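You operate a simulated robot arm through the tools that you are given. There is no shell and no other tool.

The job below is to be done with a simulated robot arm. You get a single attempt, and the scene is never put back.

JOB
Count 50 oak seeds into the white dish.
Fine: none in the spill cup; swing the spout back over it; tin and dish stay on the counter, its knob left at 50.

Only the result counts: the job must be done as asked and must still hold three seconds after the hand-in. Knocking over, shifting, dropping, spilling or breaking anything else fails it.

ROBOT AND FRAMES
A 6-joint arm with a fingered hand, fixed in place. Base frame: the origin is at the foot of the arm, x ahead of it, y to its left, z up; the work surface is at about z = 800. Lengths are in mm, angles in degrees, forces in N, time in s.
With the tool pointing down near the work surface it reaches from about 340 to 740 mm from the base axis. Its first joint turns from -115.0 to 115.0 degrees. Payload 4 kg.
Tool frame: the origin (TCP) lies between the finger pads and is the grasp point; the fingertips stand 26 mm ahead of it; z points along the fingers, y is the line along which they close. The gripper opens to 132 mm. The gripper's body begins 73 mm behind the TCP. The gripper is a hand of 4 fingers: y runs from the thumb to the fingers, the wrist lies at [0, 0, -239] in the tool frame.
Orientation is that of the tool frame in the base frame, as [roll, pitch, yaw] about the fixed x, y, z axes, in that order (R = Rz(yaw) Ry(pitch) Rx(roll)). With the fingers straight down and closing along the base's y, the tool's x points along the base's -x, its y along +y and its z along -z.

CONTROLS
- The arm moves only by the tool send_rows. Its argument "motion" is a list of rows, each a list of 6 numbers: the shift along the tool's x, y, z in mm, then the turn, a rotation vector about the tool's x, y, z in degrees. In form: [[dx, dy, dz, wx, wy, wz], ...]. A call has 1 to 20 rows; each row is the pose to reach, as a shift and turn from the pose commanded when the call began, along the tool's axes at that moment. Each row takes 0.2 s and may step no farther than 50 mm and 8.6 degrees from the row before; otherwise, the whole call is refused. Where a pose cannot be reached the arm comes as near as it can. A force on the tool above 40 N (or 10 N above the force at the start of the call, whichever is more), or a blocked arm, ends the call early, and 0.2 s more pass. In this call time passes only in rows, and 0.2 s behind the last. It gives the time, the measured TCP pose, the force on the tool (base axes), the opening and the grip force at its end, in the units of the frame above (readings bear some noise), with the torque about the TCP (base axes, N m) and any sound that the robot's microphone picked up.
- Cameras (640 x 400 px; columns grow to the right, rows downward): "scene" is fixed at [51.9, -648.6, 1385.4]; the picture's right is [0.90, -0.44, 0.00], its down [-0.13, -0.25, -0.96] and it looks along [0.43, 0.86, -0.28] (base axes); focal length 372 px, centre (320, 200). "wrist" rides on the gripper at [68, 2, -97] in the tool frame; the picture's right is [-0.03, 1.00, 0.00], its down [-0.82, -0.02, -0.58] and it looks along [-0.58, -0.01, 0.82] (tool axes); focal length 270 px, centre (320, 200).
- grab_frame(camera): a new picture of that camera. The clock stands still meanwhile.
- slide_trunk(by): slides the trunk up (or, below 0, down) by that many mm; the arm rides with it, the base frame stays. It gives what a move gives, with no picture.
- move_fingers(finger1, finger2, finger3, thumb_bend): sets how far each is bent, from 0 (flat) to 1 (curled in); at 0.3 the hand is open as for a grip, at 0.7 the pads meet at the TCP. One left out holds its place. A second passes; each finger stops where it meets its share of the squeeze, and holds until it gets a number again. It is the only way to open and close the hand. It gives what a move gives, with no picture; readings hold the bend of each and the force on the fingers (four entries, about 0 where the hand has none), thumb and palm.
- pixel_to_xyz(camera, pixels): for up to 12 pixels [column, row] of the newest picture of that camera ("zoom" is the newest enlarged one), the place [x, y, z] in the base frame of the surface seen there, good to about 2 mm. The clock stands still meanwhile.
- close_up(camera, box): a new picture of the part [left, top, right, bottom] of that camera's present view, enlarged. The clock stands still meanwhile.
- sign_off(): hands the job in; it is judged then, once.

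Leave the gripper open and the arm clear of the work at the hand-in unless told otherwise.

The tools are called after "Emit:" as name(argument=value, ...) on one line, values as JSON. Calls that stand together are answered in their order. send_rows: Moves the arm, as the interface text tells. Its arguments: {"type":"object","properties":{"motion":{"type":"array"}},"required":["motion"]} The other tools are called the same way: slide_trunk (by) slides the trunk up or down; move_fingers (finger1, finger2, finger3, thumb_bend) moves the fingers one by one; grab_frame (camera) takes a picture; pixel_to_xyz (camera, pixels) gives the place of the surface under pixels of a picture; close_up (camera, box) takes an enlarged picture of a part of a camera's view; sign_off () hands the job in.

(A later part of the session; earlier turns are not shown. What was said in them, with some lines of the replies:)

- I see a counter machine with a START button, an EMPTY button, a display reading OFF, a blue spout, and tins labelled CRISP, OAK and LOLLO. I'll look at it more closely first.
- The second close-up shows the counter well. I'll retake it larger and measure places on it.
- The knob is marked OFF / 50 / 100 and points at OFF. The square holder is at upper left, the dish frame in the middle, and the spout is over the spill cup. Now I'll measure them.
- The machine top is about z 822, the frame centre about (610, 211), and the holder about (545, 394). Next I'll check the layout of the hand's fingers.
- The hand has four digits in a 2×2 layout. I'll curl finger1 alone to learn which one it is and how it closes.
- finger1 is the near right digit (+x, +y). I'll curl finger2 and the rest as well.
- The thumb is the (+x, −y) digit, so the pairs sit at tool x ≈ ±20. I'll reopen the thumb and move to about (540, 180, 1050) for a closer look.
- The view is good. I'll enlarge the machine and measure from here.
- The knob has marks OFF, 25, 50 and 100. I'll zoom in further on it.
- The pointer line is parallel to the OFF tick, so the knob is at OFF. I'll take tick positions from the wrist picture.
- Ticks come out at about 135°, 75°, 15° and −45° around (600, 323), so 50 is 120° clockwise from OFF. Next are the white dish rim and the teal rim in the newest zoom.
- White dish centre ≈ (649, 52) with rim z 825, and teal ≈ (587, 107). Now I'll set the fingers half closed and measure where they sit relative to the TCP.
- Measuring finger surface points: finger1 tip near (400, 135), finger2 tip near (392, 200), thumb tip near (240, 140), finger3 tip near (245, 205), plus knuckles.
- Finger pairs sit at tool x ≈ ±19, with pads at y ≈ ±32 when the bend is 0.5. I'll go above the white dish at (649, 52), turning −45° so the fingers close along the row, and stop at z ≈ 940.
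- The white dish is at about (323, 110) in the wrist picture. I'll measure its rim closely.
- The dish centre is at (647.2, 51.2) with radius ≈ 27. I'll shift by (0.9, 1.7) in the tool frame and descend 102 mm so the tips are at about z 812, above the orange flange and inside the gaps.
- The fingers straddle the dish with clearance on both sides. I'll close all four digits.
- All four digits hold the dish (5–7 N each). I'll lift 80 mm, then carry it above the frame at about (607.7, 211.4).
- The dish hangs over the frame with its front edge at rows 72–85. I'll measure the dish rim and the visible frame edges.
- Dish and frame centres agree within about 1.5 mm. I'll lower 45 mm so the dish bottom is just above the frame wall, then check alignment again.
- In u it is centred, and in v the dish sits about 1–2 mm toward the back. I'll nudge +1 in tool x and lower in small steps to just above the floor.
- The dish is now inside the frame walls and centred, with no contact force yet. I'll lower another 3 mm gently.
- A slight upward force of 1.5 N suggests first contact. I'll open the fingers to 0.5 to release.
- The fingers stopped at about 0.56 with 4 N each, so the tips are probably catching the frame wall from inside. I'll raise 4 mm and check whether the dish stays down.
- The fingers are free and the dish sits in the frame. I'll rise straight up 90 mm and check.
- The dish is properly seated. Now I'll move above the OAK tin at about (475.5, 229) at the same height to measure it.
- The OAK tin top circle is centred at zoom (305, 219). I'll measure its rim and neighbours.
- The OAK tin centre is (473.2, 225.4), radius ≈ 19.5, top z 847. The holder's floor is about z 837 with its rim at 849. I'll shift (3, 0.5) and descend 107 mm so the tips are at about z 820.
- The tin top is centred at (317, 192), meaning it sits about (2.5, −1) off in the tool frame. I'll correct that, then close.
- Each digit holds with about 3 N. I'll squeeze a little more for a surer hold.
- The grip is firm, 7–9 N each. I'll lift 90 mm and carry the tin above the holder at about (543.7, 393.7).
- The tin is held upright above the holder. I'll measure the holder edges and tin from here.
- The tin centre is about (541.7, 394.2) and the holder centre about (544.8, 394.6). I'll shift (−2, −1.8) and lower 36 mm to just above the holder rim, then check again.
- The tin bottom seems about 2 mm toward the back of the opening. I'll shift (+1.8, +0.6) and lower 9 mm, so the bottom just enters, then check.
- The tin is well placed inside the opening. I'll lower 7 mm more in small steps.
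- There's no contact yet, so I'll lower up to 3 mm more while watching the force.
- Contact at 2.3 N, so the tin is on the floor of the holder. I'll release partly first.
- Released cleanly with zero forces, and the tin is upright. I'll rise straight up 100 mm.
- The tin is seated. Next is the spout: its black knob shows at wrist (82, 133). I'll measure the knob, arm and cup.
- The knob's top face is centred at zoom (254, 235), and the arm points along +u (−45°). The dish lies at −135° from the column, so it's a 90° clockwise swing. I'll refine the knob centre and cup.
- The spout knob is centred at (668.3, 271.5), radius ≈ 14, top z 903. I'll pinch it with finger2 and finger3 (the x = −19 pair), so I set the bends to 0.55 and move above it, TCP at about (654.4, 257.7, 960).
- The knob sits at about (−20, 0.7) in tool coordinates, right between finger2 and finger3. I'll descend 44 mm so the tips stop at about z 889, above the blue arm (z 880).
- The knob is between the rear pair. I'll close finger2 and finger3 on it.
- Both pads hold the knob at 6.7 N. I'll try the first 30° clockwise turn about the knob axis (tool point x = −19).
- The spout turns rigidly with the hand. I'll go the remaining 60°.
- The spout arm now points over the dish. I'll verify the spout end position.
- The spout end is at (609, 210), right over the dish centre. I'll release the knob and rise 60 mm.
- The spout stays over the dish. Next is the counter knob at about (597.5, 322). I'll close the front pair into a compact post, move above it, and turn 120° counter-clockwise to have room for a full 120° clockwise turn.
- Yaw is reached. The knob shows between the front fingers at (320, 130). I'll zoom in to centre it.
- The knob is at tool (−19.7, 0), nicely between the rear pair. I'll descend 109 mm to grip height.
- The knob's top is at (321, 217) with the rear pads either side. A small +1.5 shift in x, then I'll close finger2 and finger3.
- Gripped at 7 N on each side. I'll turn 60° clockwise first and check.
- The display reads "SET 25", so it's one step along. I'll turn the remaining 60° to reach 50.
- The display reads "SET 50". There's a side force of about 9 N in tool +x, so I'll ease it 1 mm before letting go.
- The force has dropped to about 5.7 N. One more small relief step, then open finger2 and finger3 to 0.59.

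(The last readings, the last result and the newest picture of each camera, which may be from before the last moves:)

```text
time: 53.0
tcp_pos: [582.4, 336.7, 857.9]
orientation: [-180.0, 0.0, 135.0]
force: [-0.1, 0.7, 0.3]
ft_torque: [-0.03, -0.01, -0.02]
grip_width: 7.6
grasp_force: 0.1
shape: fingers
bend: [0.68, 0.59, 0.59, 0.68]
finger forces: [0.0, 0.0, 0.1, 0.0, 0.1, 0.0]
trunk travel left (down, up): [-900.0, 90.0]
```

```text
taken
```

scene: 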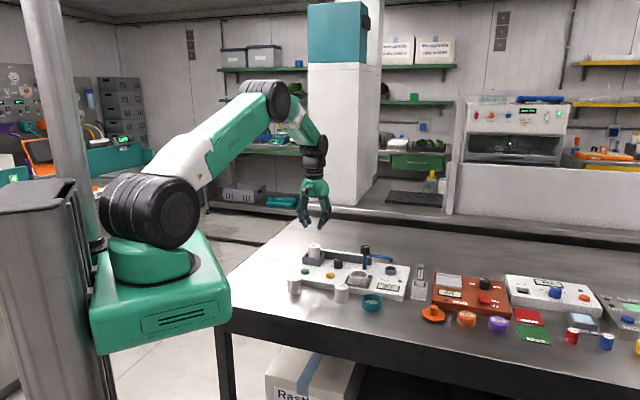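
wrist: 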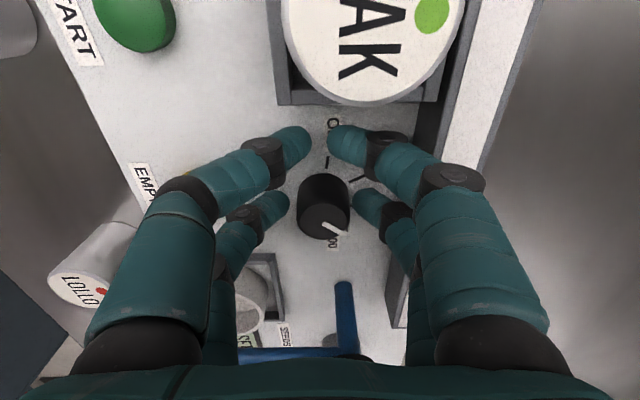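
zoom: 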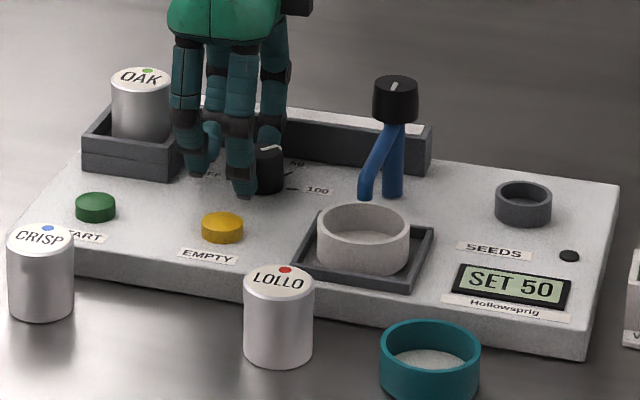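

Released, and the display still shows SET 50. I'll rise straight up 100 mm.

Emit:
send_rows(motion=[[0, 0, -8, 0, 0, 0], [0, 0, -25, 0, 0, 0], [0, 0, -50, 0, 0, 0], [0, 0, -75, 0, 0, 0], [0, 0, -100, 0, 0, 0]])

Emit:
grab_frame(camera="wrist")

Emit:
close_up(camera="scene", box=[290, 230, 410, 310])

```text
time: 54.2
tcp_pos: [582.6, 337.3, 957.7]
orientation: [-180.0, 0.0, 135.0]
force: [0.0, -0.7, -0.8]
ft_torque: [-0.01, 0.0, -0.02]
grip_width: 7.6
grasp_force: 0.1
shape: fingers
bend: [0.68, 0.59, 0.59, 0.68]
finger forces: [0.1, 0.0, 0.1, 0.1, 0.0, 0.0]
trunk travel left (down, up): [-900.0, 90.0]
```

```text
taken
```

wrist: 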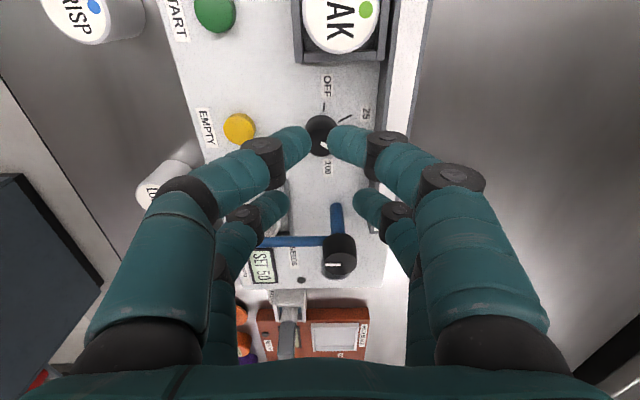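

```text
5.00 times, centred on (350, 270) of scene
```

zoom: 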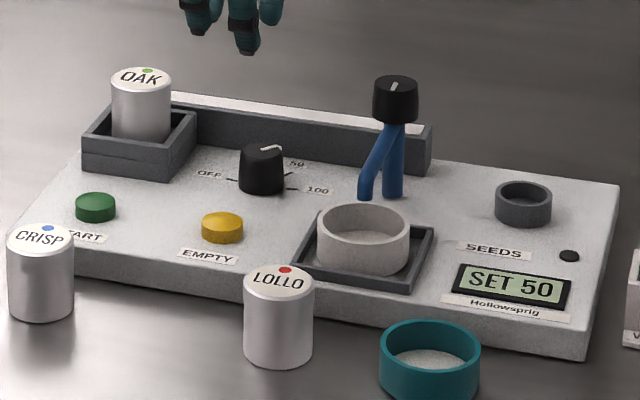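

All is as wanted. Next I'll press START at about (486, 332) with the closed front pair (tool x = +19): close that pair fully and move above the button.

Emit:
move_fingers(finger1=0.7, thumb_bend=0.7)

Emit:
send_rows(motion=[[15, -23, 0, 0, 0, 0], [31, -47, 0, 0, 0, 0], [46.5, -71, 0, 0, 0, 0], [46.5, -71, 25, 0, 0, 0], [46.5, -71, 45, 0, 0, 0]])

Emit:
grab_frame(camera="wrist")

Emit:
close_up(camera="scene", box=[270, 210, 400, 300])

```text
time: 55.2
tcp_pos: [583.1, 337.2, 957.7]
orientation: [-180.0, 0.0, 135.0]
force: [0.4, 0.8, -0.4]
ft_torque: [0.0, 0.0, -0.02]
grip_width: 1.7
grasp_force: 0.1
shape: fingers
bend: [0.7, 0.59, 0.59, 0.7]
finger forces: [0.0, 0.0, 0.0, 0.0, 0.0, 0.1]
trunk travel left (down, up): [-900.0, 90.0]
```

```text
time: 56.4
tcp_pos: [499.6, 317.5, 911.9]
orientation: [-179.9, 0.1, 135.0]
force: [0.2, 0.0, -0.7]
ft_torque: [-0.03, 0.0, -0.01]
grip_width: 1.4
grasp_force: 0.1
shape: fingers
bend: [0.7, 0.59, 0.59, 0.7]
finger forces: [0.0, 0.1, 0.0, 0.0, 0.0, 0.0]
trunk travel left (down, up): [-900.0, 90.0]
```

```text
taken
```

wrist: 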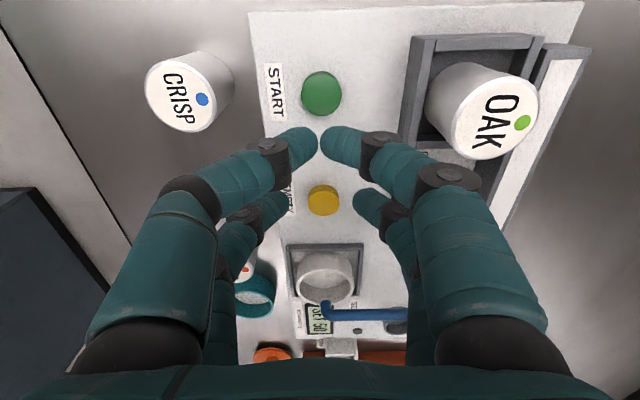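

```text
4.44 times, centred on (335, 255) of scene
```

zoom: 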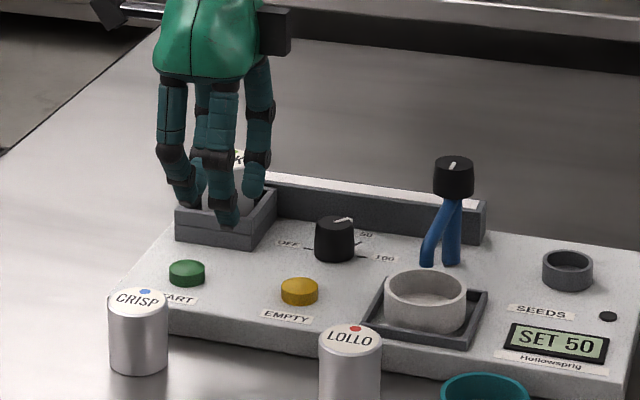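

START is at wrist (321, 93), roughly tool (25, 1.4). I'll measure button and fingertips to line them up.

Emit:
pixel_to_xyz(camera="wrist", pixels=[[321, 93], [303, 93], [340, 93], [321, 74], [310, 145], [332, 145], [312, 135], [330, 135], [312, 155], [330, 155], [280, 200], [360, 200]])

```text
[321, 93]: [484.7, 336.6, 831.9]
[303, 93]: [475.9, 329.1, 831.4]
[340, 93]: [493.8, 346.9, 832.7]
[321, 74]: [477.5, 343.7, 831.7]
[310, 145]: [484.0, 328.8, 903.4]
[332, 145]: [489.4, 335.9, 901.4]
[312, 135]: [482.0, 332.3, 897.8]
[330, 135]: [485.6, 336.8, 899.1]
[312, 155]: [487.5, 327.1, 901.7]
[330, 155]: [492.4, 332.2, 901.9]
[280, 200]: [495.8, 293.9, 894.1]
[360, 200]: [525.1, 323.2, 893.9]
```

The fingertips are at about (487, 332) and the button at about (485, 336.5). I'll shift (+4.5, +1.5) and descend to just above the button.

Emit:
send_rows(motion=[[4.5, 1.5, 15, 0, 0, 0], [4.5, 1.5, 30, 0, 0, 0], [4.5, 1.5, 42, 0, 0, 0], [4.5, 1.5, 50, 0, 0, 0]])

Emit:
close_up(camera="scene", box=[280, 240, 350, 290])

Emit:
grab_frame(camera="wrist")

```text
time: 57.4
tcp_pos: [497.3, 323.2, 864.2]
orientation: [180.0, -0.1, 135.0]
force: [-0.6, -0.2, -0.3]
ft_torque: [0.02, 0.0, 0.0]
grip_width: 1.3
grasp_force: 0.0
shape: fingers
bend: [0.7, 0.59, 0.59, 0.7]
finger forces: [0.1, 0.0, 0.0, 0.0, 0.0, 0.1]
trunk travel left (down, up): [-900.0, 90.0]
```

```text
8.00 times, centred on (315, 265) of scene
```

zoom: 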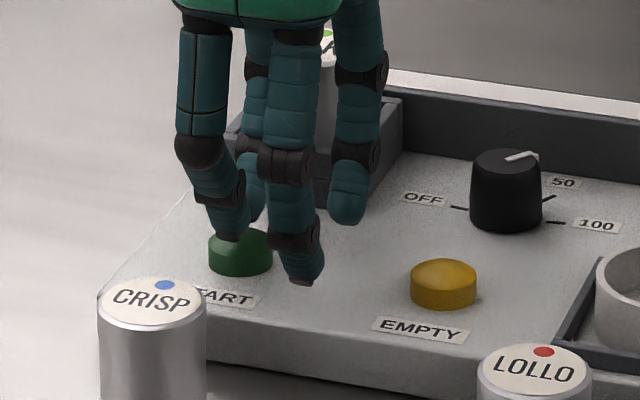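

```text
taken
```

wrist: 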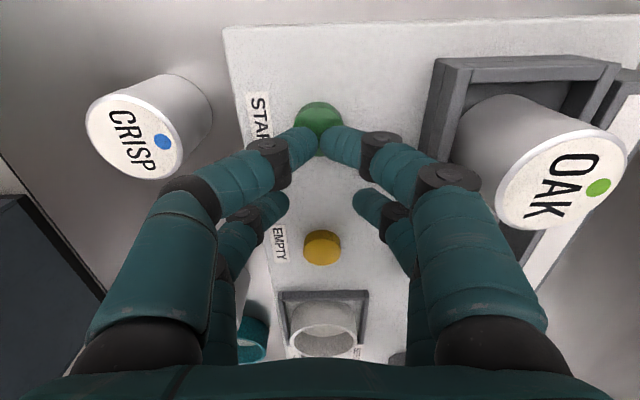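

The tips sit above the START button. I'll go down in small steps, watching force.

Emit:
send_rows(motion=[[1.5, 0, 2, 0, 0, 0], [1.5, 0, 4, 0, 0, 0]])

```text
time: 58.0
tcp_pos: [494.6, 324.4, 857.8]
orientation: [-180.0, 0.0, 135.0]
force: [0.0, -0.3, 0.9]
ft_torque: [-0.01, -0.02, -0.03]
grip_width: 1.2
grasp_force: 0.0
shape: fingers
bend: [0.7, 0.59, 0.59, 0.7]
finger forces: [0.2, 0.0, 0.0, 0.0, 0.0, 0.0]
trunk travel left (down, up): [-900.0, 90.0]
```

Emit:
send_rows(motion=[[0, 0, 1, 0, 0, 0], [0, 0, 2, 0, 0, 0]])

Emit:
close_up(camera="scene", box=[280, 240, 410, 320])

```text
time: 58.6
tcp_pos: [496.3, 324.5, 856.6]
orientation: [-179.9, 0.1, 135.0]
force: [0.9, 0.1, 0.9]
ft_torque: [0.0, -0.03, -0.01]
grip_width: 1.0
grasp_force: 0.7
shape: fingers
bend: [0.7, 0.59, 0.59, 0.7]
finger forces: [1.0, 0.0, 0.1, 0.0, 0.5, 0.1]
trunk travel left (down, up): [-900.0, 90.0]
heard: click
```

```text
4.92 times, centred on (345, 280) of scene
```

zoom: 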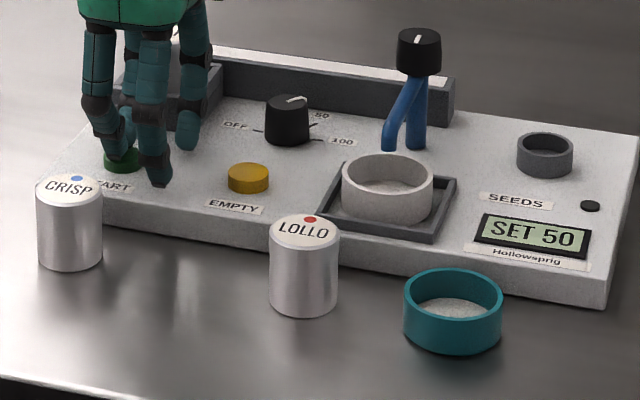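

A click was heard. I'll lift off the button right away and watch the display.

Emit:
send_rows(motion=[[0, 0, -4, 0, 0, 0], [0, 0, -10, 0, 0, 0], [0, 0, -30, 0, 0, 0]])

Emit:
close_up(camera="scene", box=[280, 240, 410, 320])

```text
time: 59.4
tcp_pos: [495.7, 325.3, 887.5]
orientation: [179.9, -0.1, 135.0]
force: [1.4, 0.5, -0.1]
ft_torque: [0.01, 0.02, 0.02]
grip_width: 0.8
grasp_force: 0.1
shape: fingers
bend: [0.7, 0.59, 0.59, 0.7]
finger forces: [0.1, 0.0, 0.1, 0.1, 0.1, 0.1]
trunk travel left (down, up): [-900.0, 90.0]
```

```text
4.92 times, centred on (345, 280) of scene
```

zoom: 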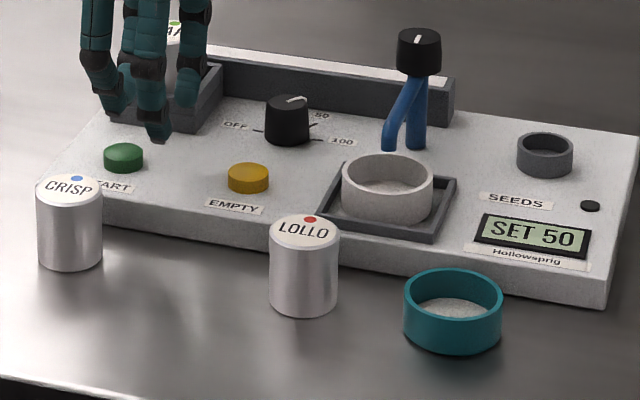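

The display still shows SET 50. I'll rise a little, letting time pass, and look again.

Emit:
send_rows(motion=[[0, 0, -15, 0, 0, 0], [0, 0, -30, 0, 0, 0], [0, 0, -45, 0, 0, 0], [0, 0, -45, 0, 0, 0], [0, 0, -45, 0, 0, 0]])

Emit:
close_up(camera="scene", box=[280, 240, 410, 320])

Emit:
grab_frame(camera="wrist")

```text
time: 60.6
tcp_pos: [495.2, 325.0, 932.2]
orientation: [-180.0, 0.0, 135.0]
force: [-0.3, 0.6, 0.4]
ft_torque: [0.0, 0.0, 0.01]
grip_width: 0.8
grasp_force: 0.1
shape: fingers
bend: [0.7, 0.59, 0.59, 0.7]
finger forces: [0.0, 0.1, 0.1, 0.0, 0.1, 0.1]
trunk travel left (down, up): [-900.0, 90.0]
```

```text
4.92 times, centred on (345, 280) of scene
```

zoom: 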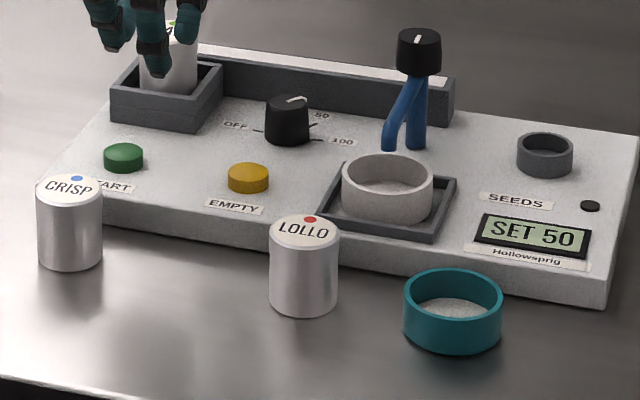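

```text
taken
```

wrist: 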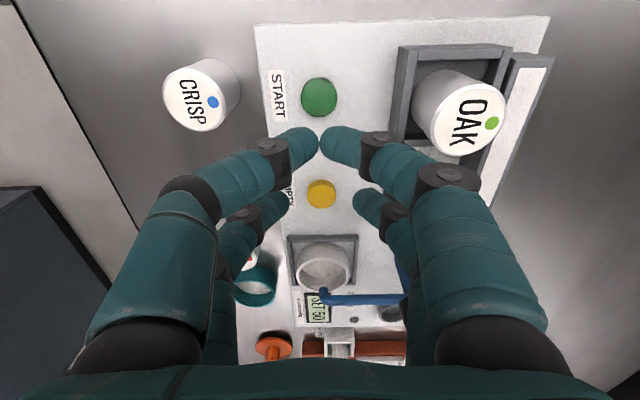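

SET 50 persists. I'll look closely at the dish, the tin and the cup for any seeds.

Emit:
close_up(camera="wrist", box=[280, 230, 400, 340])

Emit:
close_up(camera="scene", box=[345, 265, 405, 305])

Emit:
close_up(camera="wrist", box=[380, 20, 560, 170])

```text
3.64 times, centred on (340, 285) of wrist
```

zoom: 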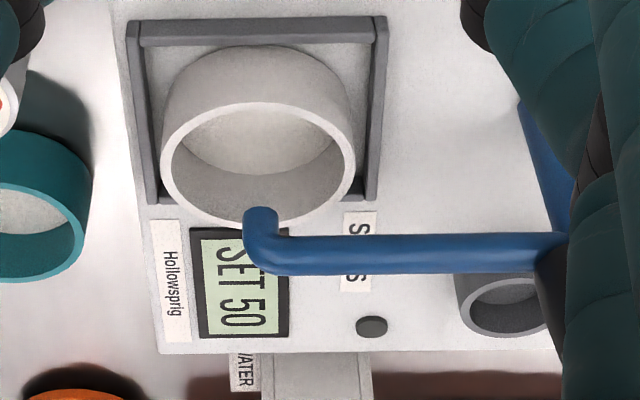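

```text
10.00 times, centred on (375, 285) of scene
```

zoom: 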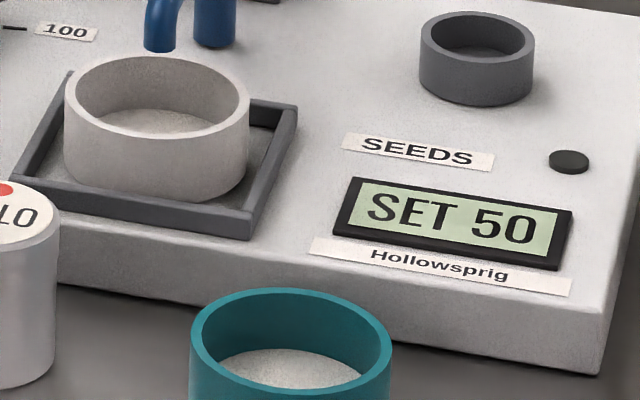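

```text
2.67 times, centred on (470, 95) of wrist
```

zoom: 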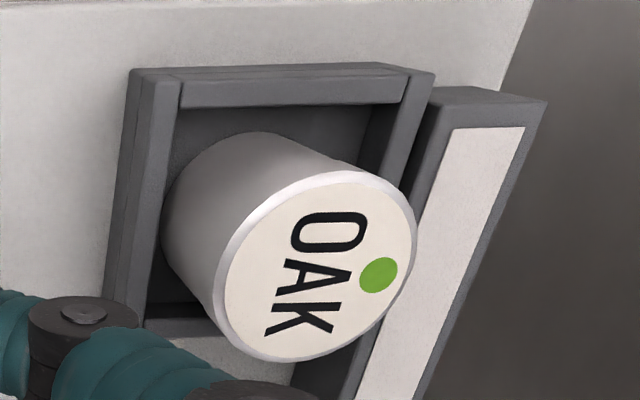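

No seeds yet anywhere, and the tin looks properly seated. I'll wait a few seconds in place before deciding, listening for sounds.

Emit:
send_rows(motion=[[0, 0, 0, 0, 0, 0], [0, 0, 0, 0, 0, 0], [0, 0, 0, 0, 0, 0], [0, 0, 0, 0, 0, 0], [0, 0, 0, 0, 0, 0], [0, 0, 0, 0, 0, 0], [0, 0, 0, 0, 0, 0], [0, 0, 0, 0, 0, 0], [0, 0, 0, 0, 0, 0], [0, 0, 0, 0, 0, 0], [0, 0, 0, 0, 0, 0], [0, 0, 0, 0, 0, 0], [0, 0, 0, 0, 0, 0], [0, 0, 0, 0, 0, 0], [0, 0, 0, 0, 0, 0]])

Emit:
close_up(camera="scene", box=[280, 240, 410, 320])

```text
time: 63.8
tcp_pos: [495.0, 325.0, 933.1]
orientation: [-179.9, 0.1, 135.0]
force: [-0.2, 0.1, -0.8]
ft_torque: [0.01, 0.0, -0.01]
grip_width: 1.0
grasp_force: 0.0
shape: fingers
bend: [0.7, 0.59, 0.59, 0.7]
finger forces: [0.0, 0.0, 0.0, 0.0, 0.1, 0.1]
trunk travel left (down, up): [-900.0, 90.0]
```

```text
4.92 times, centred on (345, 280) of scene
```

zoom: 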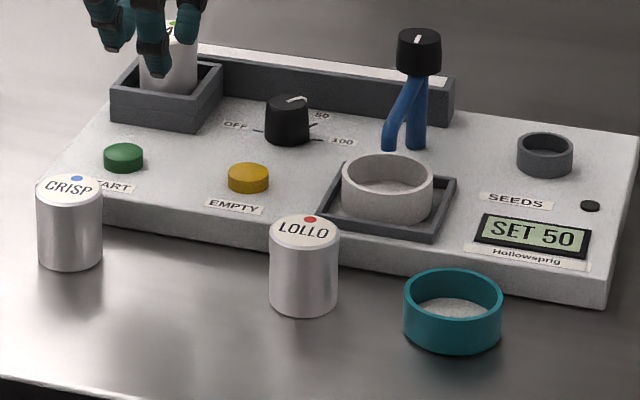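

Nothing started. The first press was very light (0.9 N), so I'll press START again a little deeper.

Emit:
send_rows(motion=[[0, 0, 30, 0, 0, 0], [0, 0, 55, 0, 0, 0], [0, 0, 68, 0, 0, 0], [0, 0, 73, 0, 0, 0], [0, 0, 75.5, 0, 0, 0], [0, 0, 77, 0, 0, 0], [0, 0, 77, 0, 0, 0]])

Emit:
close_up(camera="scene", box=[280, 240, 410, 320])

```text
time: 65.4
tcp_pos: [496.5, 323.6, 855.1]
orientation: [180.0, 0.0, 135.0]
force: [-0.6, 0.4, 4.1]
ft_torque: [0.01, 0.06, 0.03]
grip_width: 0.7
grasp_force: 1.4
shape: fingers
bend: [0.7, 0.59, 0.59, 0.7]
finger forces: [1.0, 0.0, 0.0, 0.1, 2.0, 0.0]
trunk travel left (down, up): [-900.0, 90.0]
heard: click
```

```text
4.92 times, centred on (345, 280) of scene
```

zoom: 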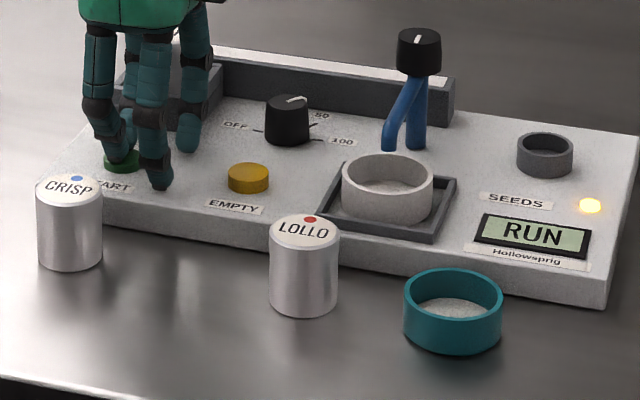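

The display shows RUN and the lamp is lit. I'll lift off the button and watch.

Emit:
send_rows(motion=[[0, 0, -4, 0, 0, 0], [0, 0, -12, 0, 0, 0], [0, 0, -35, 0, 0, 0], [0, 0, -70, 0, 0, 0], [0, 0, -100, 0, 0, 0]])

Emit:
close_up(camera="scene", box=[280, 240, 410, 320])

```text
time: 66.6
tcp_pos: [496.7, 323.1, 955.9]
orientation: [179.9, 0.1, 134.9]
force: [0.0, 0.0, 0.0]
ft_torque: [-0.02, 0.01, 0.03]
grip_width: 0.7
grasp_force: 0.0
shape: fingers
bend: [0.7, 0.59, 0.59, 0.7]
finger forces: [0.1, 0.0, 0.0, 0.0, 0.1, 0.0]
trunk travel left (down, up): [-900.0, 90.0]
```

```text
4.92 times, centred on (345, 280) of scene
```

zoom: 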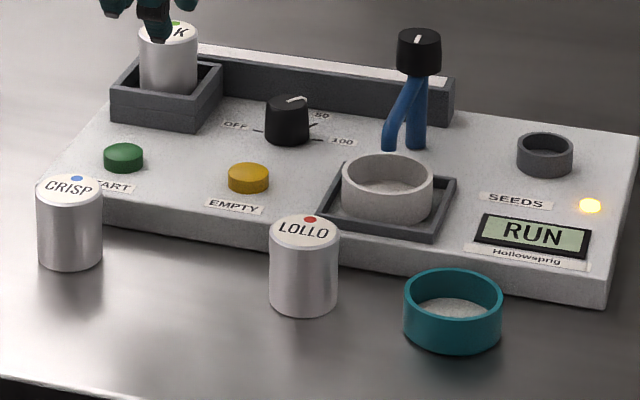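

It is running. Meanwhile I'll open the fingers to 0.55 and go above the spout knob (TCP ≈ (654.4, 285.3)), but I won't touch it until the count is done.

Emit:
move_fingers(finger1=0.55, finger2=0.55, finger3=0.55, thumb_bend=0.55)

Emit:
close_up(camera="scene", box=[280, 240, 410, 320])

Emit:
send_rows(motion=[[-28, 17, -9, 0, 0, 0], [-56, 34, -9, 0, 0, 0], [-84, 51, -9, 0, 0, 0], [-112, 68, -9, 0, 0, 0], [-138.6, 84.6, -9, 0, 0, 0]])

Emit:
close_up(camera="scene", box=[280, 240, 410, 320])

```text
time: 67.6
tcp_pos: [495.3, 323.3, 955.7]
orientation: [179.9, 0.1, 134.9]
force: [0.3, -0.4, -0.7]
ft_torque: [-0.01, 0.01, -0.01]
grip_width: 48.3
grasp_force: 0.0
shape: fingers
bend: [0.55, 0.55, 0.55, 0.55]
finger forces: [0.0, 0.0, 0.1, 0.1, 0.0, 0.0]
trunk travel left (down, up): [-900.0, 90.0]
```

```text
4.92 times, centred on (345, 280) of scene
```

zoom: 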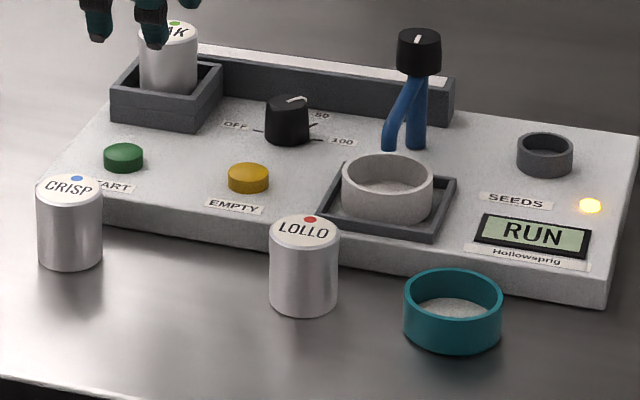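

```text
time: 68.8
tcp_pos: [653.2, 285.0, 963.4]
orientation: [180.0, 0.0, 134.8]
force: [-1.4, 0.1, 0.1]
ft_torque: [0.0, 0.01, 0.01]
grip_width: 48.7
grasp_force: 0.0
shape: fingers
bend: [0.55, 0.55, 0.55, 0.55]
finger forces: [0.0, 0.0, 0.0, 0.0, 0.0, 0.1]
trunk travel left (down, up): [-900.0, 90.0]
```

```text
4.92 times, centred on (345, 280) of scene
```

zoom: 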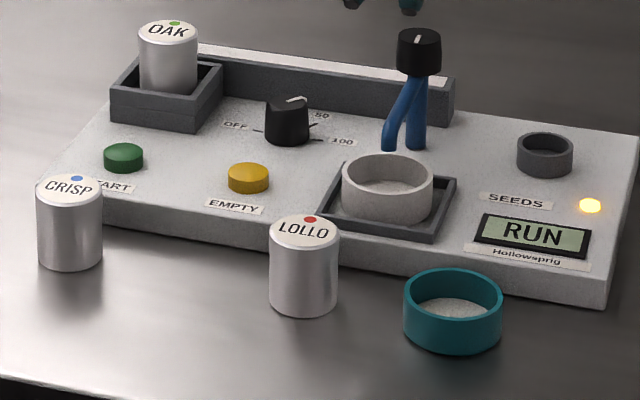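

It is still running. I'll wait 4 s in place and look again.

Emit:
send_rows(motion=[[0, 0, 0, 0, 0, 0], [0, 0, 0, 0, 0, 0], [0, 0, 0, 0, 0, 0], [0, 0, 0, 0, 0, 0], [0, 0, 0, 0, 0, 0], [0, 0, 0, 0, 0, 0], [0, 0, 0, 0, 0, 0], [0, 0, 0, 0, 0, 0], [0, 0, 0, 0, 0, 0], [0, 0, 0, 0, 0, 0], [0, 0, 0, 0, 0, 0], [0, 0, 0, 0, 0, 0], [0, 0, 0, 0, 0, 0], [0, 0, 0, 0, 0, 0], [0, 0, 0, 0, 0, 0], [0, 0, 0, 0, 0, 0], [0, 0, 0, 0, 0, 0], [0, 0, 0, 0, 0, 0], [0, 0, 0, 0, 0, 0], [0, 0, 0, 0, 0, 0]])

Emit:
close_up(camera="scene", box=[280, 240, 410, 320])

Emit:
grab_frame(camera="wrist")

```text
time: 73.0
tcp_pos: [653.9, 284.5, 963.2]
orientation: [180.0, 0.1, 135.1]
force: [0.2, 0.4, 0.9]
ft_torque: [0.01, -0.03, 0.01]
grip_width: 48.5
grasp_force: 0.0
shape: fingers
bend: [0.55, 0.55, 0.55, 0.55]
finger forces: [0.0, 0.0, 0.1, 0.0, 0.0, 0.1]
trunk travel left (down, up): [-900.0, 90.0]
```

```text
4.92 times, centred on (345, 280) of scene
```

zoom: 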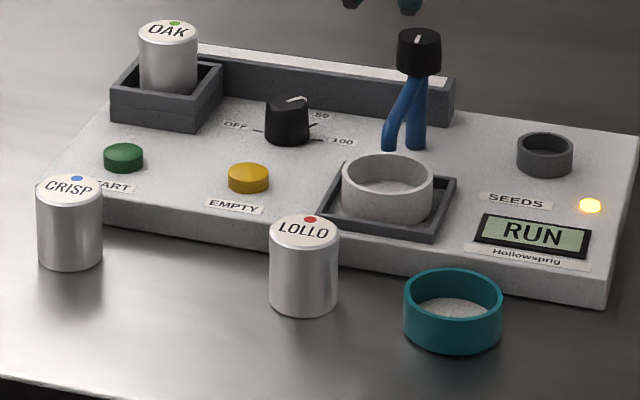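

```text
taken
```

wrist: 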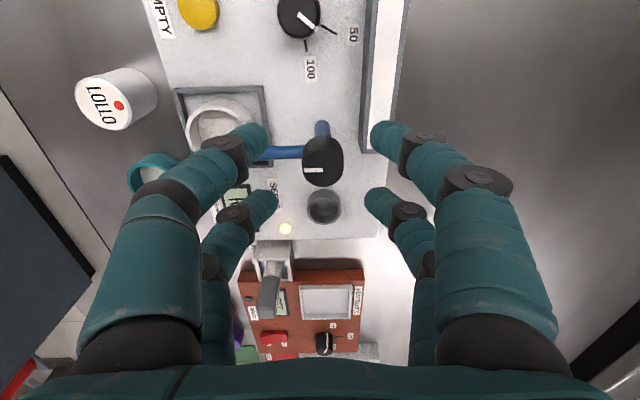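

Still RUN. The knob mark points straight at the 50 tick, which is good. I'll wait another 4 s.

Emit:
send_rows(motion=[[0, 0, 0, 0, 0, 0], [0, 0, 0, 0, 0, 0], [0, 0, 0, 0, 0, 0], [0, 0, 0, 0, 0, 0], [0, 0, 0, 0, 0, 0], [0, 0, 0, 0, 0, 0], [0, 0, 0, 0, 0, 0], [0, 0, 0, 0, 0, 0], [0, 0, 0, 0, 0, 0], [0, 0, 0, 0, 0, 0], [0, 0, 0, 0, 0, 0], [0, 0, 0, 0, 0, 0], [0, 0, 0, 0, 0, 0], [0, 0, 0, 0, 0, 0], [0, 0, 0, 0, 0, 0], [0, 0, 0, 0, 0, 0], [0, 0, 0, 0, 0, 0], [0, 0, 0, 0, 0, 0], [0, 0, 0, 0, 0, 0], [0, 0, 0, 0, 0, 0]])

Emit:
close_up(camera="scene", box=[340, 255, 410, 310])

```text
time: 77.2
tcp_pos: [653.8, 284.0, 963.1]
orientation: [-180.0, 0.1, 135.0]
force: [0.5, -0.1, -0.2]
ft_torque: [0.0, -0.01, 0.02]
grip_width: 48.5
grasp_force: 0.0
shape: fingers
bend: [0.55, 0.55, 0.55, 0.55]
finger forces: [0.1, 0.0, 0.0, 0.0, 0.1, 0.1]
trunk travel left (down, up): [-900.0, 90.0]
```

```text
7.27 times, centred on (375, 282) of scene
```

zoom: 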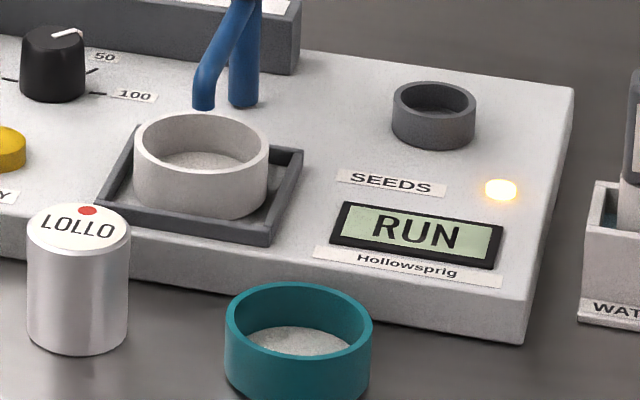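

Still RUN. I'll wait in two more 4 s blocks.

Emit:
send_rows(motion=[[0, 0, 0, 0, 0, 0], [0, 0, 0, 0, 0, 0], [0, 0, 0, 0, 0, 0], [0, 0, 0, 0, 0, 0], [0, 0, 0, 0, 0, 0], [0, 0, 0, 0, 0, 0], [0, 0, 0, 0, 0, 0], [0, 0, 0, 0, 0, 0], [0, 0, 0, 0, 0, 0], [0, 0, 0, 0, 0, 0], [0, 0, 0, 0, 0, 0], [0, 0, 0, 0, 0, 0], [0, 0, 0, 0, 0, 0], [0, 0, 0, 0, 0, 0], [0, 0, 0, 0, 0, 0], [0, 0, 0, 0, 0, 0], [0, 0, 0, 0, 0, 0], [0, 0, 0, 0, 0, 0], [0, 0, 0, 0, 0, 0], [0, 0, 0, 0, 0, 0]])

Emit:
close_up(camera="scene", box=[340, 255, 410, 310])

Emit:
send_rows(motion=[[0, 0, 0, 0, 0, 0], [0, 0, 0, 0, 0, 0], [0, 0, 0, 0, 0, 0], [0, 0, 0, 0, 0, 0], [0, 0, 0, 0, 0, 0], [0, 0, 0, 0, 0, 0], [0, 0, 0, 0, 0, 0], [0, 0, 0, 0, 0, 0], [0, 0, 0, 0, 0, 0], [0, 0, 0, 0, 0, 0], [0, 0, 0, 0, 0, 0], [0, 0, 0, 0, 0, 0], [0, 0, 0, 0, 0, 0], [0, 0, 0, 0, 0, 0], [0, 0, 0, 0, 0, 0], [0, 0, 0, 0, 0, 0], [0, 0, 0, 0, 0, 0], [0, 0, 0, 0, 0, 0], [0, 0, 0, 0, 0, 0], [0, 0, 0, 0, 0, 0]])

Emit:
close_up(camera="scene", box=[340, 255, 410, 310])

```text
time: 81.4
tcp_pos: [652.7, 284.1, 963.8]
orientation: [180.0, -0.1, 135.1]
force: [-0.2, -1.0, 0.6]
ft_torque: [-0.01, -0.03, 0.02]
grip_width: 48.5
grasp_force: 0.0
shape: fingers
bend: [0.55, 0.55, 0.55, 0.55]
finger forces: [0.0, 0.0, 0.0, 0.0, 0.0, 0.0]
trunk travel left (down, up): [-900.0, 90.0]
```

```text
7.27 times, centred on (375, 282) of scene
```

zoom: 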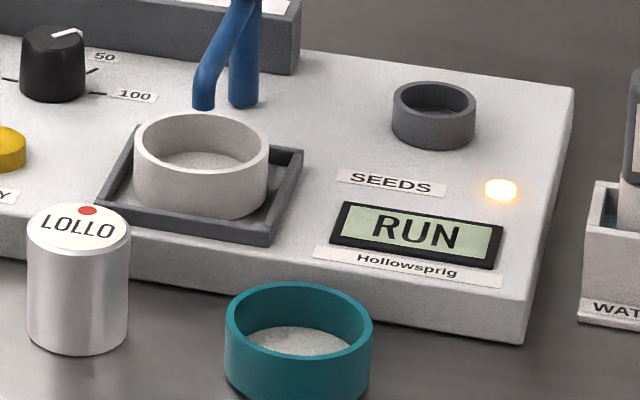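

```text
time: 85.6
tcp_pos: [653.5, 284.1, 963.6]
orientation: [180.0, 0.1, 134.9]
force: [-0.5, -0.4, 0.1]
ft_torque: [0.02, 0.01, 0.0]
grip_width: 48.7
grasp_force: 0.0
shape: fingers
bend: [0.55, 0.55, 0.55, 0.55]
finger forces: [0.1, 0.0, 0.1, 0.0, 0.1, 0.0]
trunk travel left (down, up): [-900.0, 90.0]
```

```text
7.27 times, centred on (375, 282) of scene
```

zoom: 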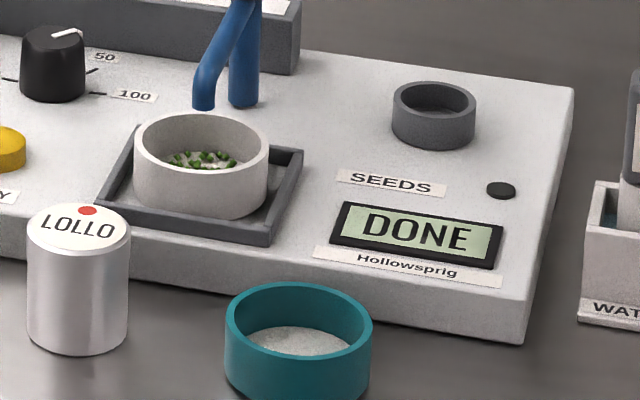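

DONE is shown and green seeds lie in the white dish. Now I'll swing the spout back: descend 47 mm onto its knob with the rear pair around it.

Emit:
send_rows(motion=[[0, 0.7, 15, 0, 0, 0], [0, 0.7, 30, 0, 0, 0], [0, 0.7, 40, 0, 0, 0], [0, 0.7, 47, 0, 0, 0]])

Emit:
grab_frame(camera="wrist")

```text
time: 86.6
tcp_pos: [654.6, 286.2, 915.9]
orientation: [180.0, 0.0, 135.0]
force: [-0.2, -0.5, -0.5]
ft_torque: [-0.01, -0.02, -0.02]
grip_width: 48.7
grasp_force: 0.1
shape: fingers
bend: [0.55, 0.55, 0.55, 0.55]
finger forces: [0.1, 0.0, 0.1, 0.1, 0.0, 0.1]
trunk travel left (down, up): [-900.0, 90.0]
```

```text
taken
```

wrist: 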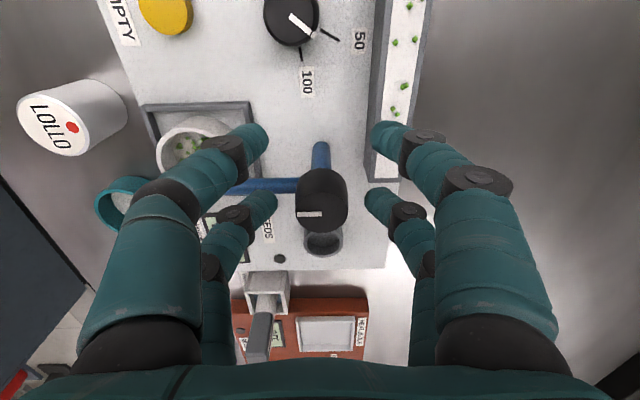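

The knob is well centred, and a few leftover seeds sit on the feeder strip, which is fine. I'll close finger2 and finger3.

Emit:
move_fingers(finger2=0.71, finger3=0.71)

```text
time: 87.6
tcp_pos: [654.3, 285.7, 916.6]
orientation: [-180.0, 0.0, 135.0]
force: [0.4, 0.5, -2.5]
ft_torque: [0.06, 0.01, 0.01]
grip_width: 48.8
grasp_force: 6.8
shape: fingers
bend: [0.55, 0.63, 0.64, 0.55]
finger forces: [0.0, 6.7, 6.5, 0.0, 0.0, 0.0]
trunk travel left (down, up): [-900.0, 90.0]
```

The grip is good. I'll turn 90° counter-clockwise about the knob axis, back over the cup.

Emit:
send_rows(motion=[[-0.16, -2.48, 0, 0, 0, -7.5], [-0.65, -4.92, 0, 0, 0, -15], [-1.45, -7.27, 0, 0, 0, -22.5], [-2.55, -9.5, 0, 0, 0, -30], [-3.93, -11.57, 0, 0, 0, -37.5], [-5.57, -13.44, 0, 0, 0, -45], [-7.43, -15.07, 0, 0, 0, -52.5], [-9.5, -16.45, 0, 0, 0, -60], [-11.73, -17.55, 0, 0, 0, -67.5], [-14.08, -18.35, 0, 0, 0, -75], [-16.52, -18.84, 0, 0, 0, -82.5], [-19, -19, 0, 0, 0, -90]])

Emit:
grab_frame(camera="wrist")

Emit:
close_up(camera="scene", box=[310, 220, 430, 310])

```text
time: 90.2
tcp_pos: [653.9, 258.1, 915.4]
orientation: [179.9, -0.1, -135.0]
force: [-1.1, -1.8, -3.7]
ft_torque: [-0.13, 0.08, -0.04]
grip_width: 48.6
grasp_force: 6.3
shape: fingers
bend: [0.55, 0.64, 0.64, 0.55]
finger forces: [0.0, 5.9, 6.7, 0.0, 0.1, 0.0]
trunk travel left (down, up): [-900.0, 90.0]
```

```text
taken
```

wrist: 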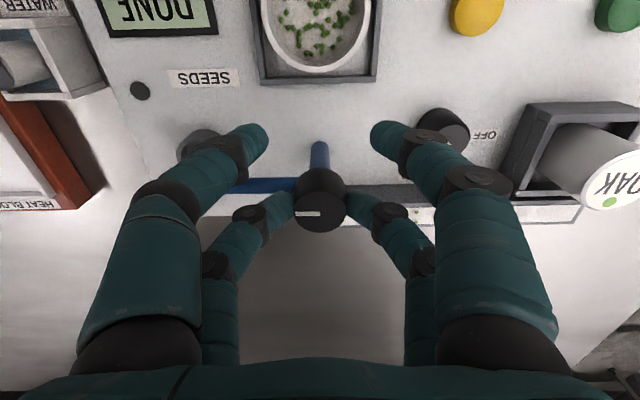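

```text
4.44 times, centred on (370, 265) of scene
```

zoom: 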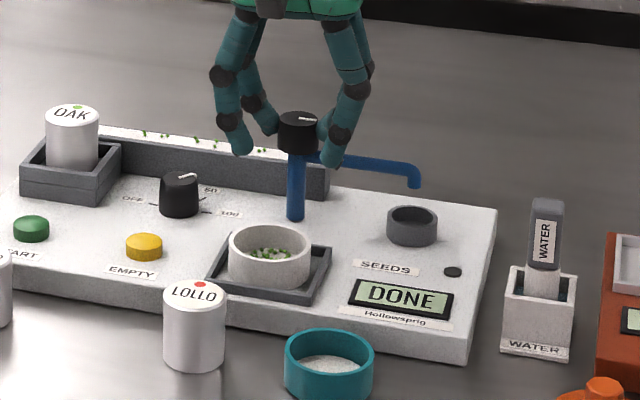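

The spout end is back at its original place over the cup. I'll release the knob and rise.

Emit:
move_fingers(finger2=0.55, finger3=0.55)

Emit:
send_rows(motion=[[0, 0, -8, 0, 0, 0], [0, 0, -25, 0, 0, 0], [0, 0, -50, 0, 0, 0], [0, 0, -80, 0, 0, 0], [0, 0, -110, 0, 0, 0]])

Emit:
grab_frame(camera="wrist")

Emit:
close_up(camera="scene", box=[310, 220, 430, 310])

```text
time: 91.2
tcp_pos: [654.8, 260.2, 917.1]
orientation: [-180.0, 0.0, -135.0]
force: [0.4, 0.0, 0.7]
ft_torque: [-0.01, 0.0, -0.01]
grip_width: 48.5
grasp_force: 0.0
shape: fingers
bend: [0.55, 0.55, 0.55, 0.55]
finger forces: [0.0, 0.0, 0.0, 0.0, 0.0, 0.0]
trunk travel left (down, up): [-900.0, 90.0]
```

```text
time: 92.4
tcp_pos: [654.0, 260.2, 1028.5]
orientation: [180.0, 0.0, -135.1]
force: [0.6, -0.4, -0.1]
ft_torque: [-0.01, -0.05, 0.02]
grip_width: 48.7
grasp_force: 0.0
shape: fingers
bend: [0.55, 0.55, 0.55, 0.55]
finger forces: [0.1, 0.0, 0.0, 0.1, 0.0, 0.1]
trunk travel left (down, up): [-900.0, 90.0]
```

```text
taken
```

wrist: 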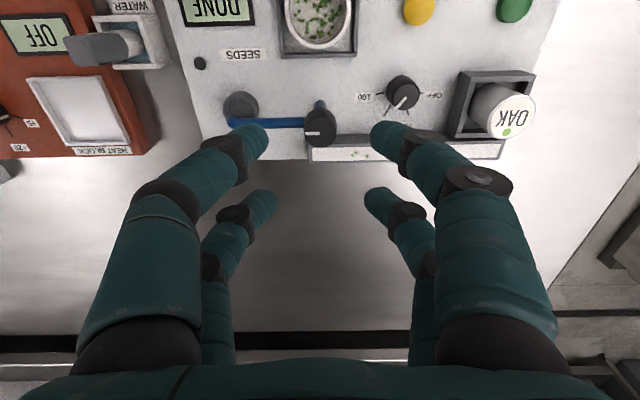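

```text
4.44 times, centred on (370, 265) of scene
```

zoom: 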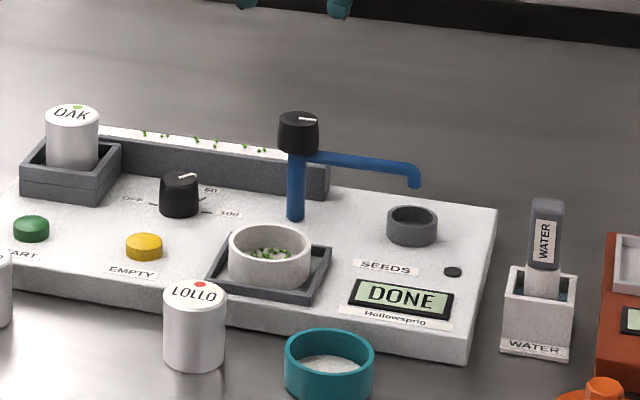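

Spout, tin, dish and knob are all in place. I'll check the cup for stray seeds and look at the dish closely.

Emit:
close_up(camera="wrist", box=[200, 70, 290, 140])

Emit:
close_up(camera="wrist", box=[280, 0, 360, 55])

Emit:
close_up(camera="scene", box=[340, 240, 410, 300])

```text
5.71 times, centred on (245, 105) of wrist
```

zoom: 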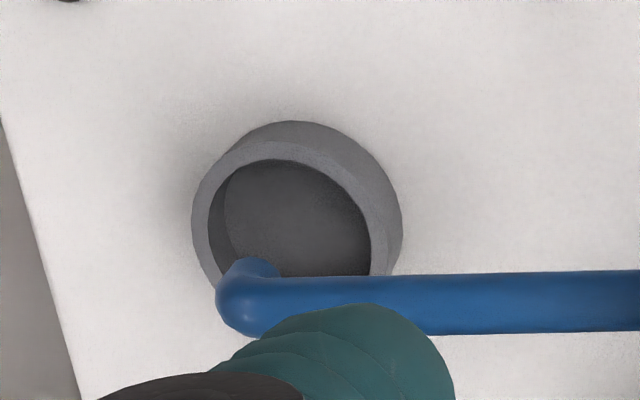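

```text
7.27 times, centred on (320, 28) of wrist
```

zoom: 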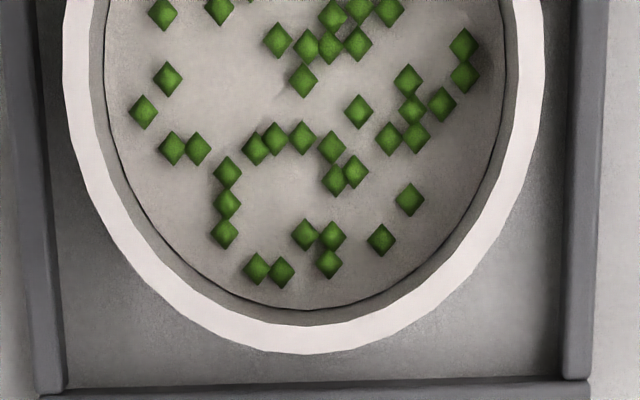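

```text
6.67 times, centred on (375, 270) of scene
```

zoom: 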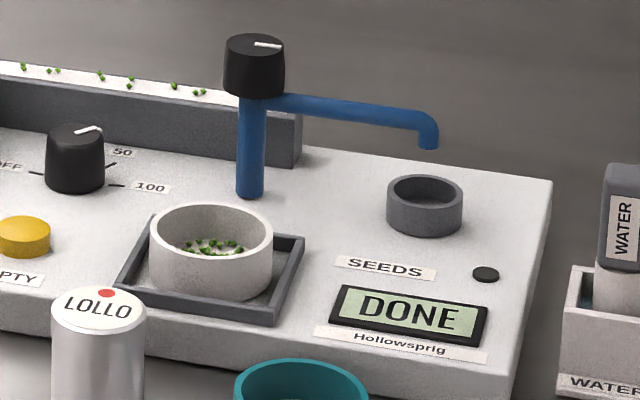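

The cup is empty. I'll move the arm clear, toward (530, 150, 1090), and open the fingers, which also gives a full view of the dish to count the seeds.

Emit:
send_rows(motion=[[25, 0, -10, 0, 0, 0], [55, 0, -20, 0, 0, 0], [90, 0, -30, 0, 0, 0], [125, 0, -40, 0, 0, 0], [150, 0, -50, 0, 0, 0]])

Emit:
move_fingers(finger1=0.3, finger2=0.3, finger3=0.3, thumb_bend=0.3)

Emit:
grab_frame(camera="wrist")

Emit:
grab_frame(camera="scene")

```text
time: 93.6
tcp_pos: [546.9, 154.2, 1075.5]
orientation: [-179.9, 0.0, -135.0]
force: [-0.4, -0.4, 0.0]
ft_torque: [0.0, -0.01, 0.0]
grip_width: 48.5
grasp_force: 0.0
shape: fingers
bend: [0.55, 0.55, 0.55, 0.55]
finger forces: [0.0, 0.0, 0.0, 0.0, 0.0, 0.0]
trunk travel left (down, up): [-900.0, 90.0]
```

```text
time: 94.6
tcp_pos: [548.0, 154.3, 1076.6]
orientation: [180.0, 0.0, -134.9]
force: [-0.6, 0.0, 0.2]
ft_torque: [0.03, 0.01, -0.02]
grip_width: 132.3
grasp_force: 0.0
shape: fingers
bend: [0.3, 0.3, 0.3, 0.3]
finger forces: [0.0, 0.0, 0.0, 0.0, 0.1, 0.0]
trunk travel left (down, up): [-900.0, 90.0]
```

```text
taken
```

wrist: 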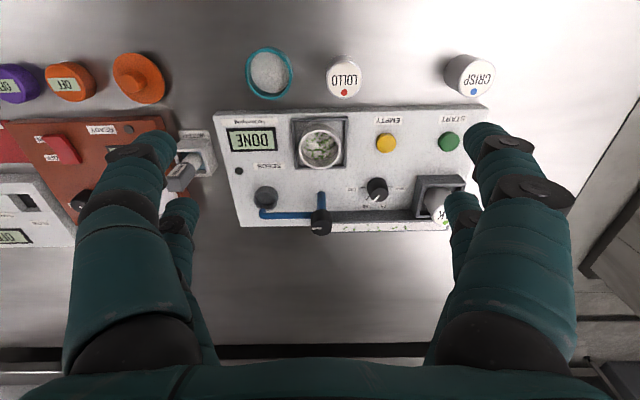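

```text
taken
```

scene: 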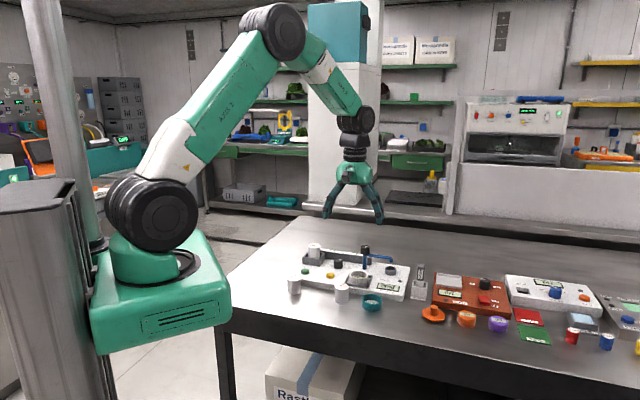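

Emit:
close_up(camera="wrist", box=[290, 115, 350, 175])

Emit:
close_up(camera="wrist", box=[210, 90, 490, 245])

```text
6.67 times, centred on (320, 145) of wrist
```

zoom: 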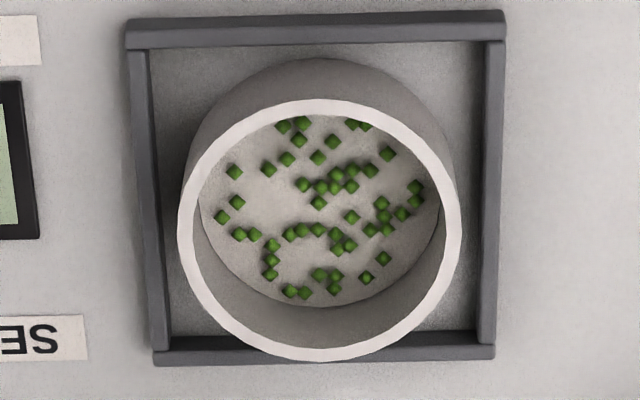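

```text
2.29 times, centred on (350, 168) of wrist
```

zoom: 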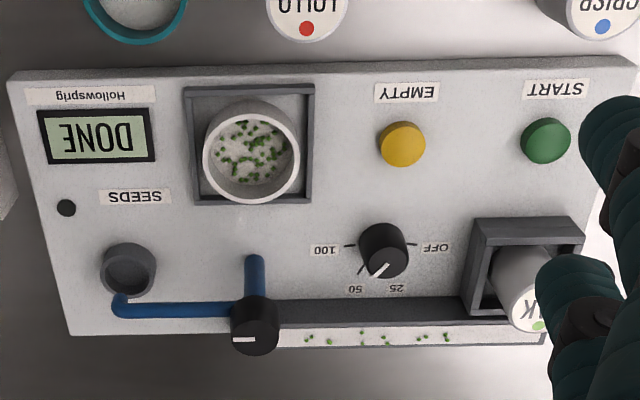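

The dish holds the counted seeds, with about 47 visible and a few hidden by the rim. The display says DONE, the cup is empty and the spout is back over it. The knob is at 50, the tin and dish sit on the counter, and the hand is open and clear. I'm handing the job in.

Emit:
sign_off()

```text
The job is handed in.
```

The counter dispensed its 50-seed run of oak seeds into the white dish and showed DONE, and I've handed the job in. I could pick out about 47 seeds in the dish by eye. I took the rest to be hidden by the rim, so the 50 rests on the machine's count.

- **Spill cup:** it is empty, and the spout is back over it.
- **Counter:** the OAK tin and the white dish are still on it, and its knob is at 50.
- **START button:** the first press was too light; I heard a click but nothing ran. A second, firmer press started the only run.
- **Leftover seeds:** a handful of seeds remain on the counter's feeder strip. I left them there and did not press EMPTY, since that might have dropped them into the cup.

Nothing else was knocked or moved, and the arm is clear with the hand open.
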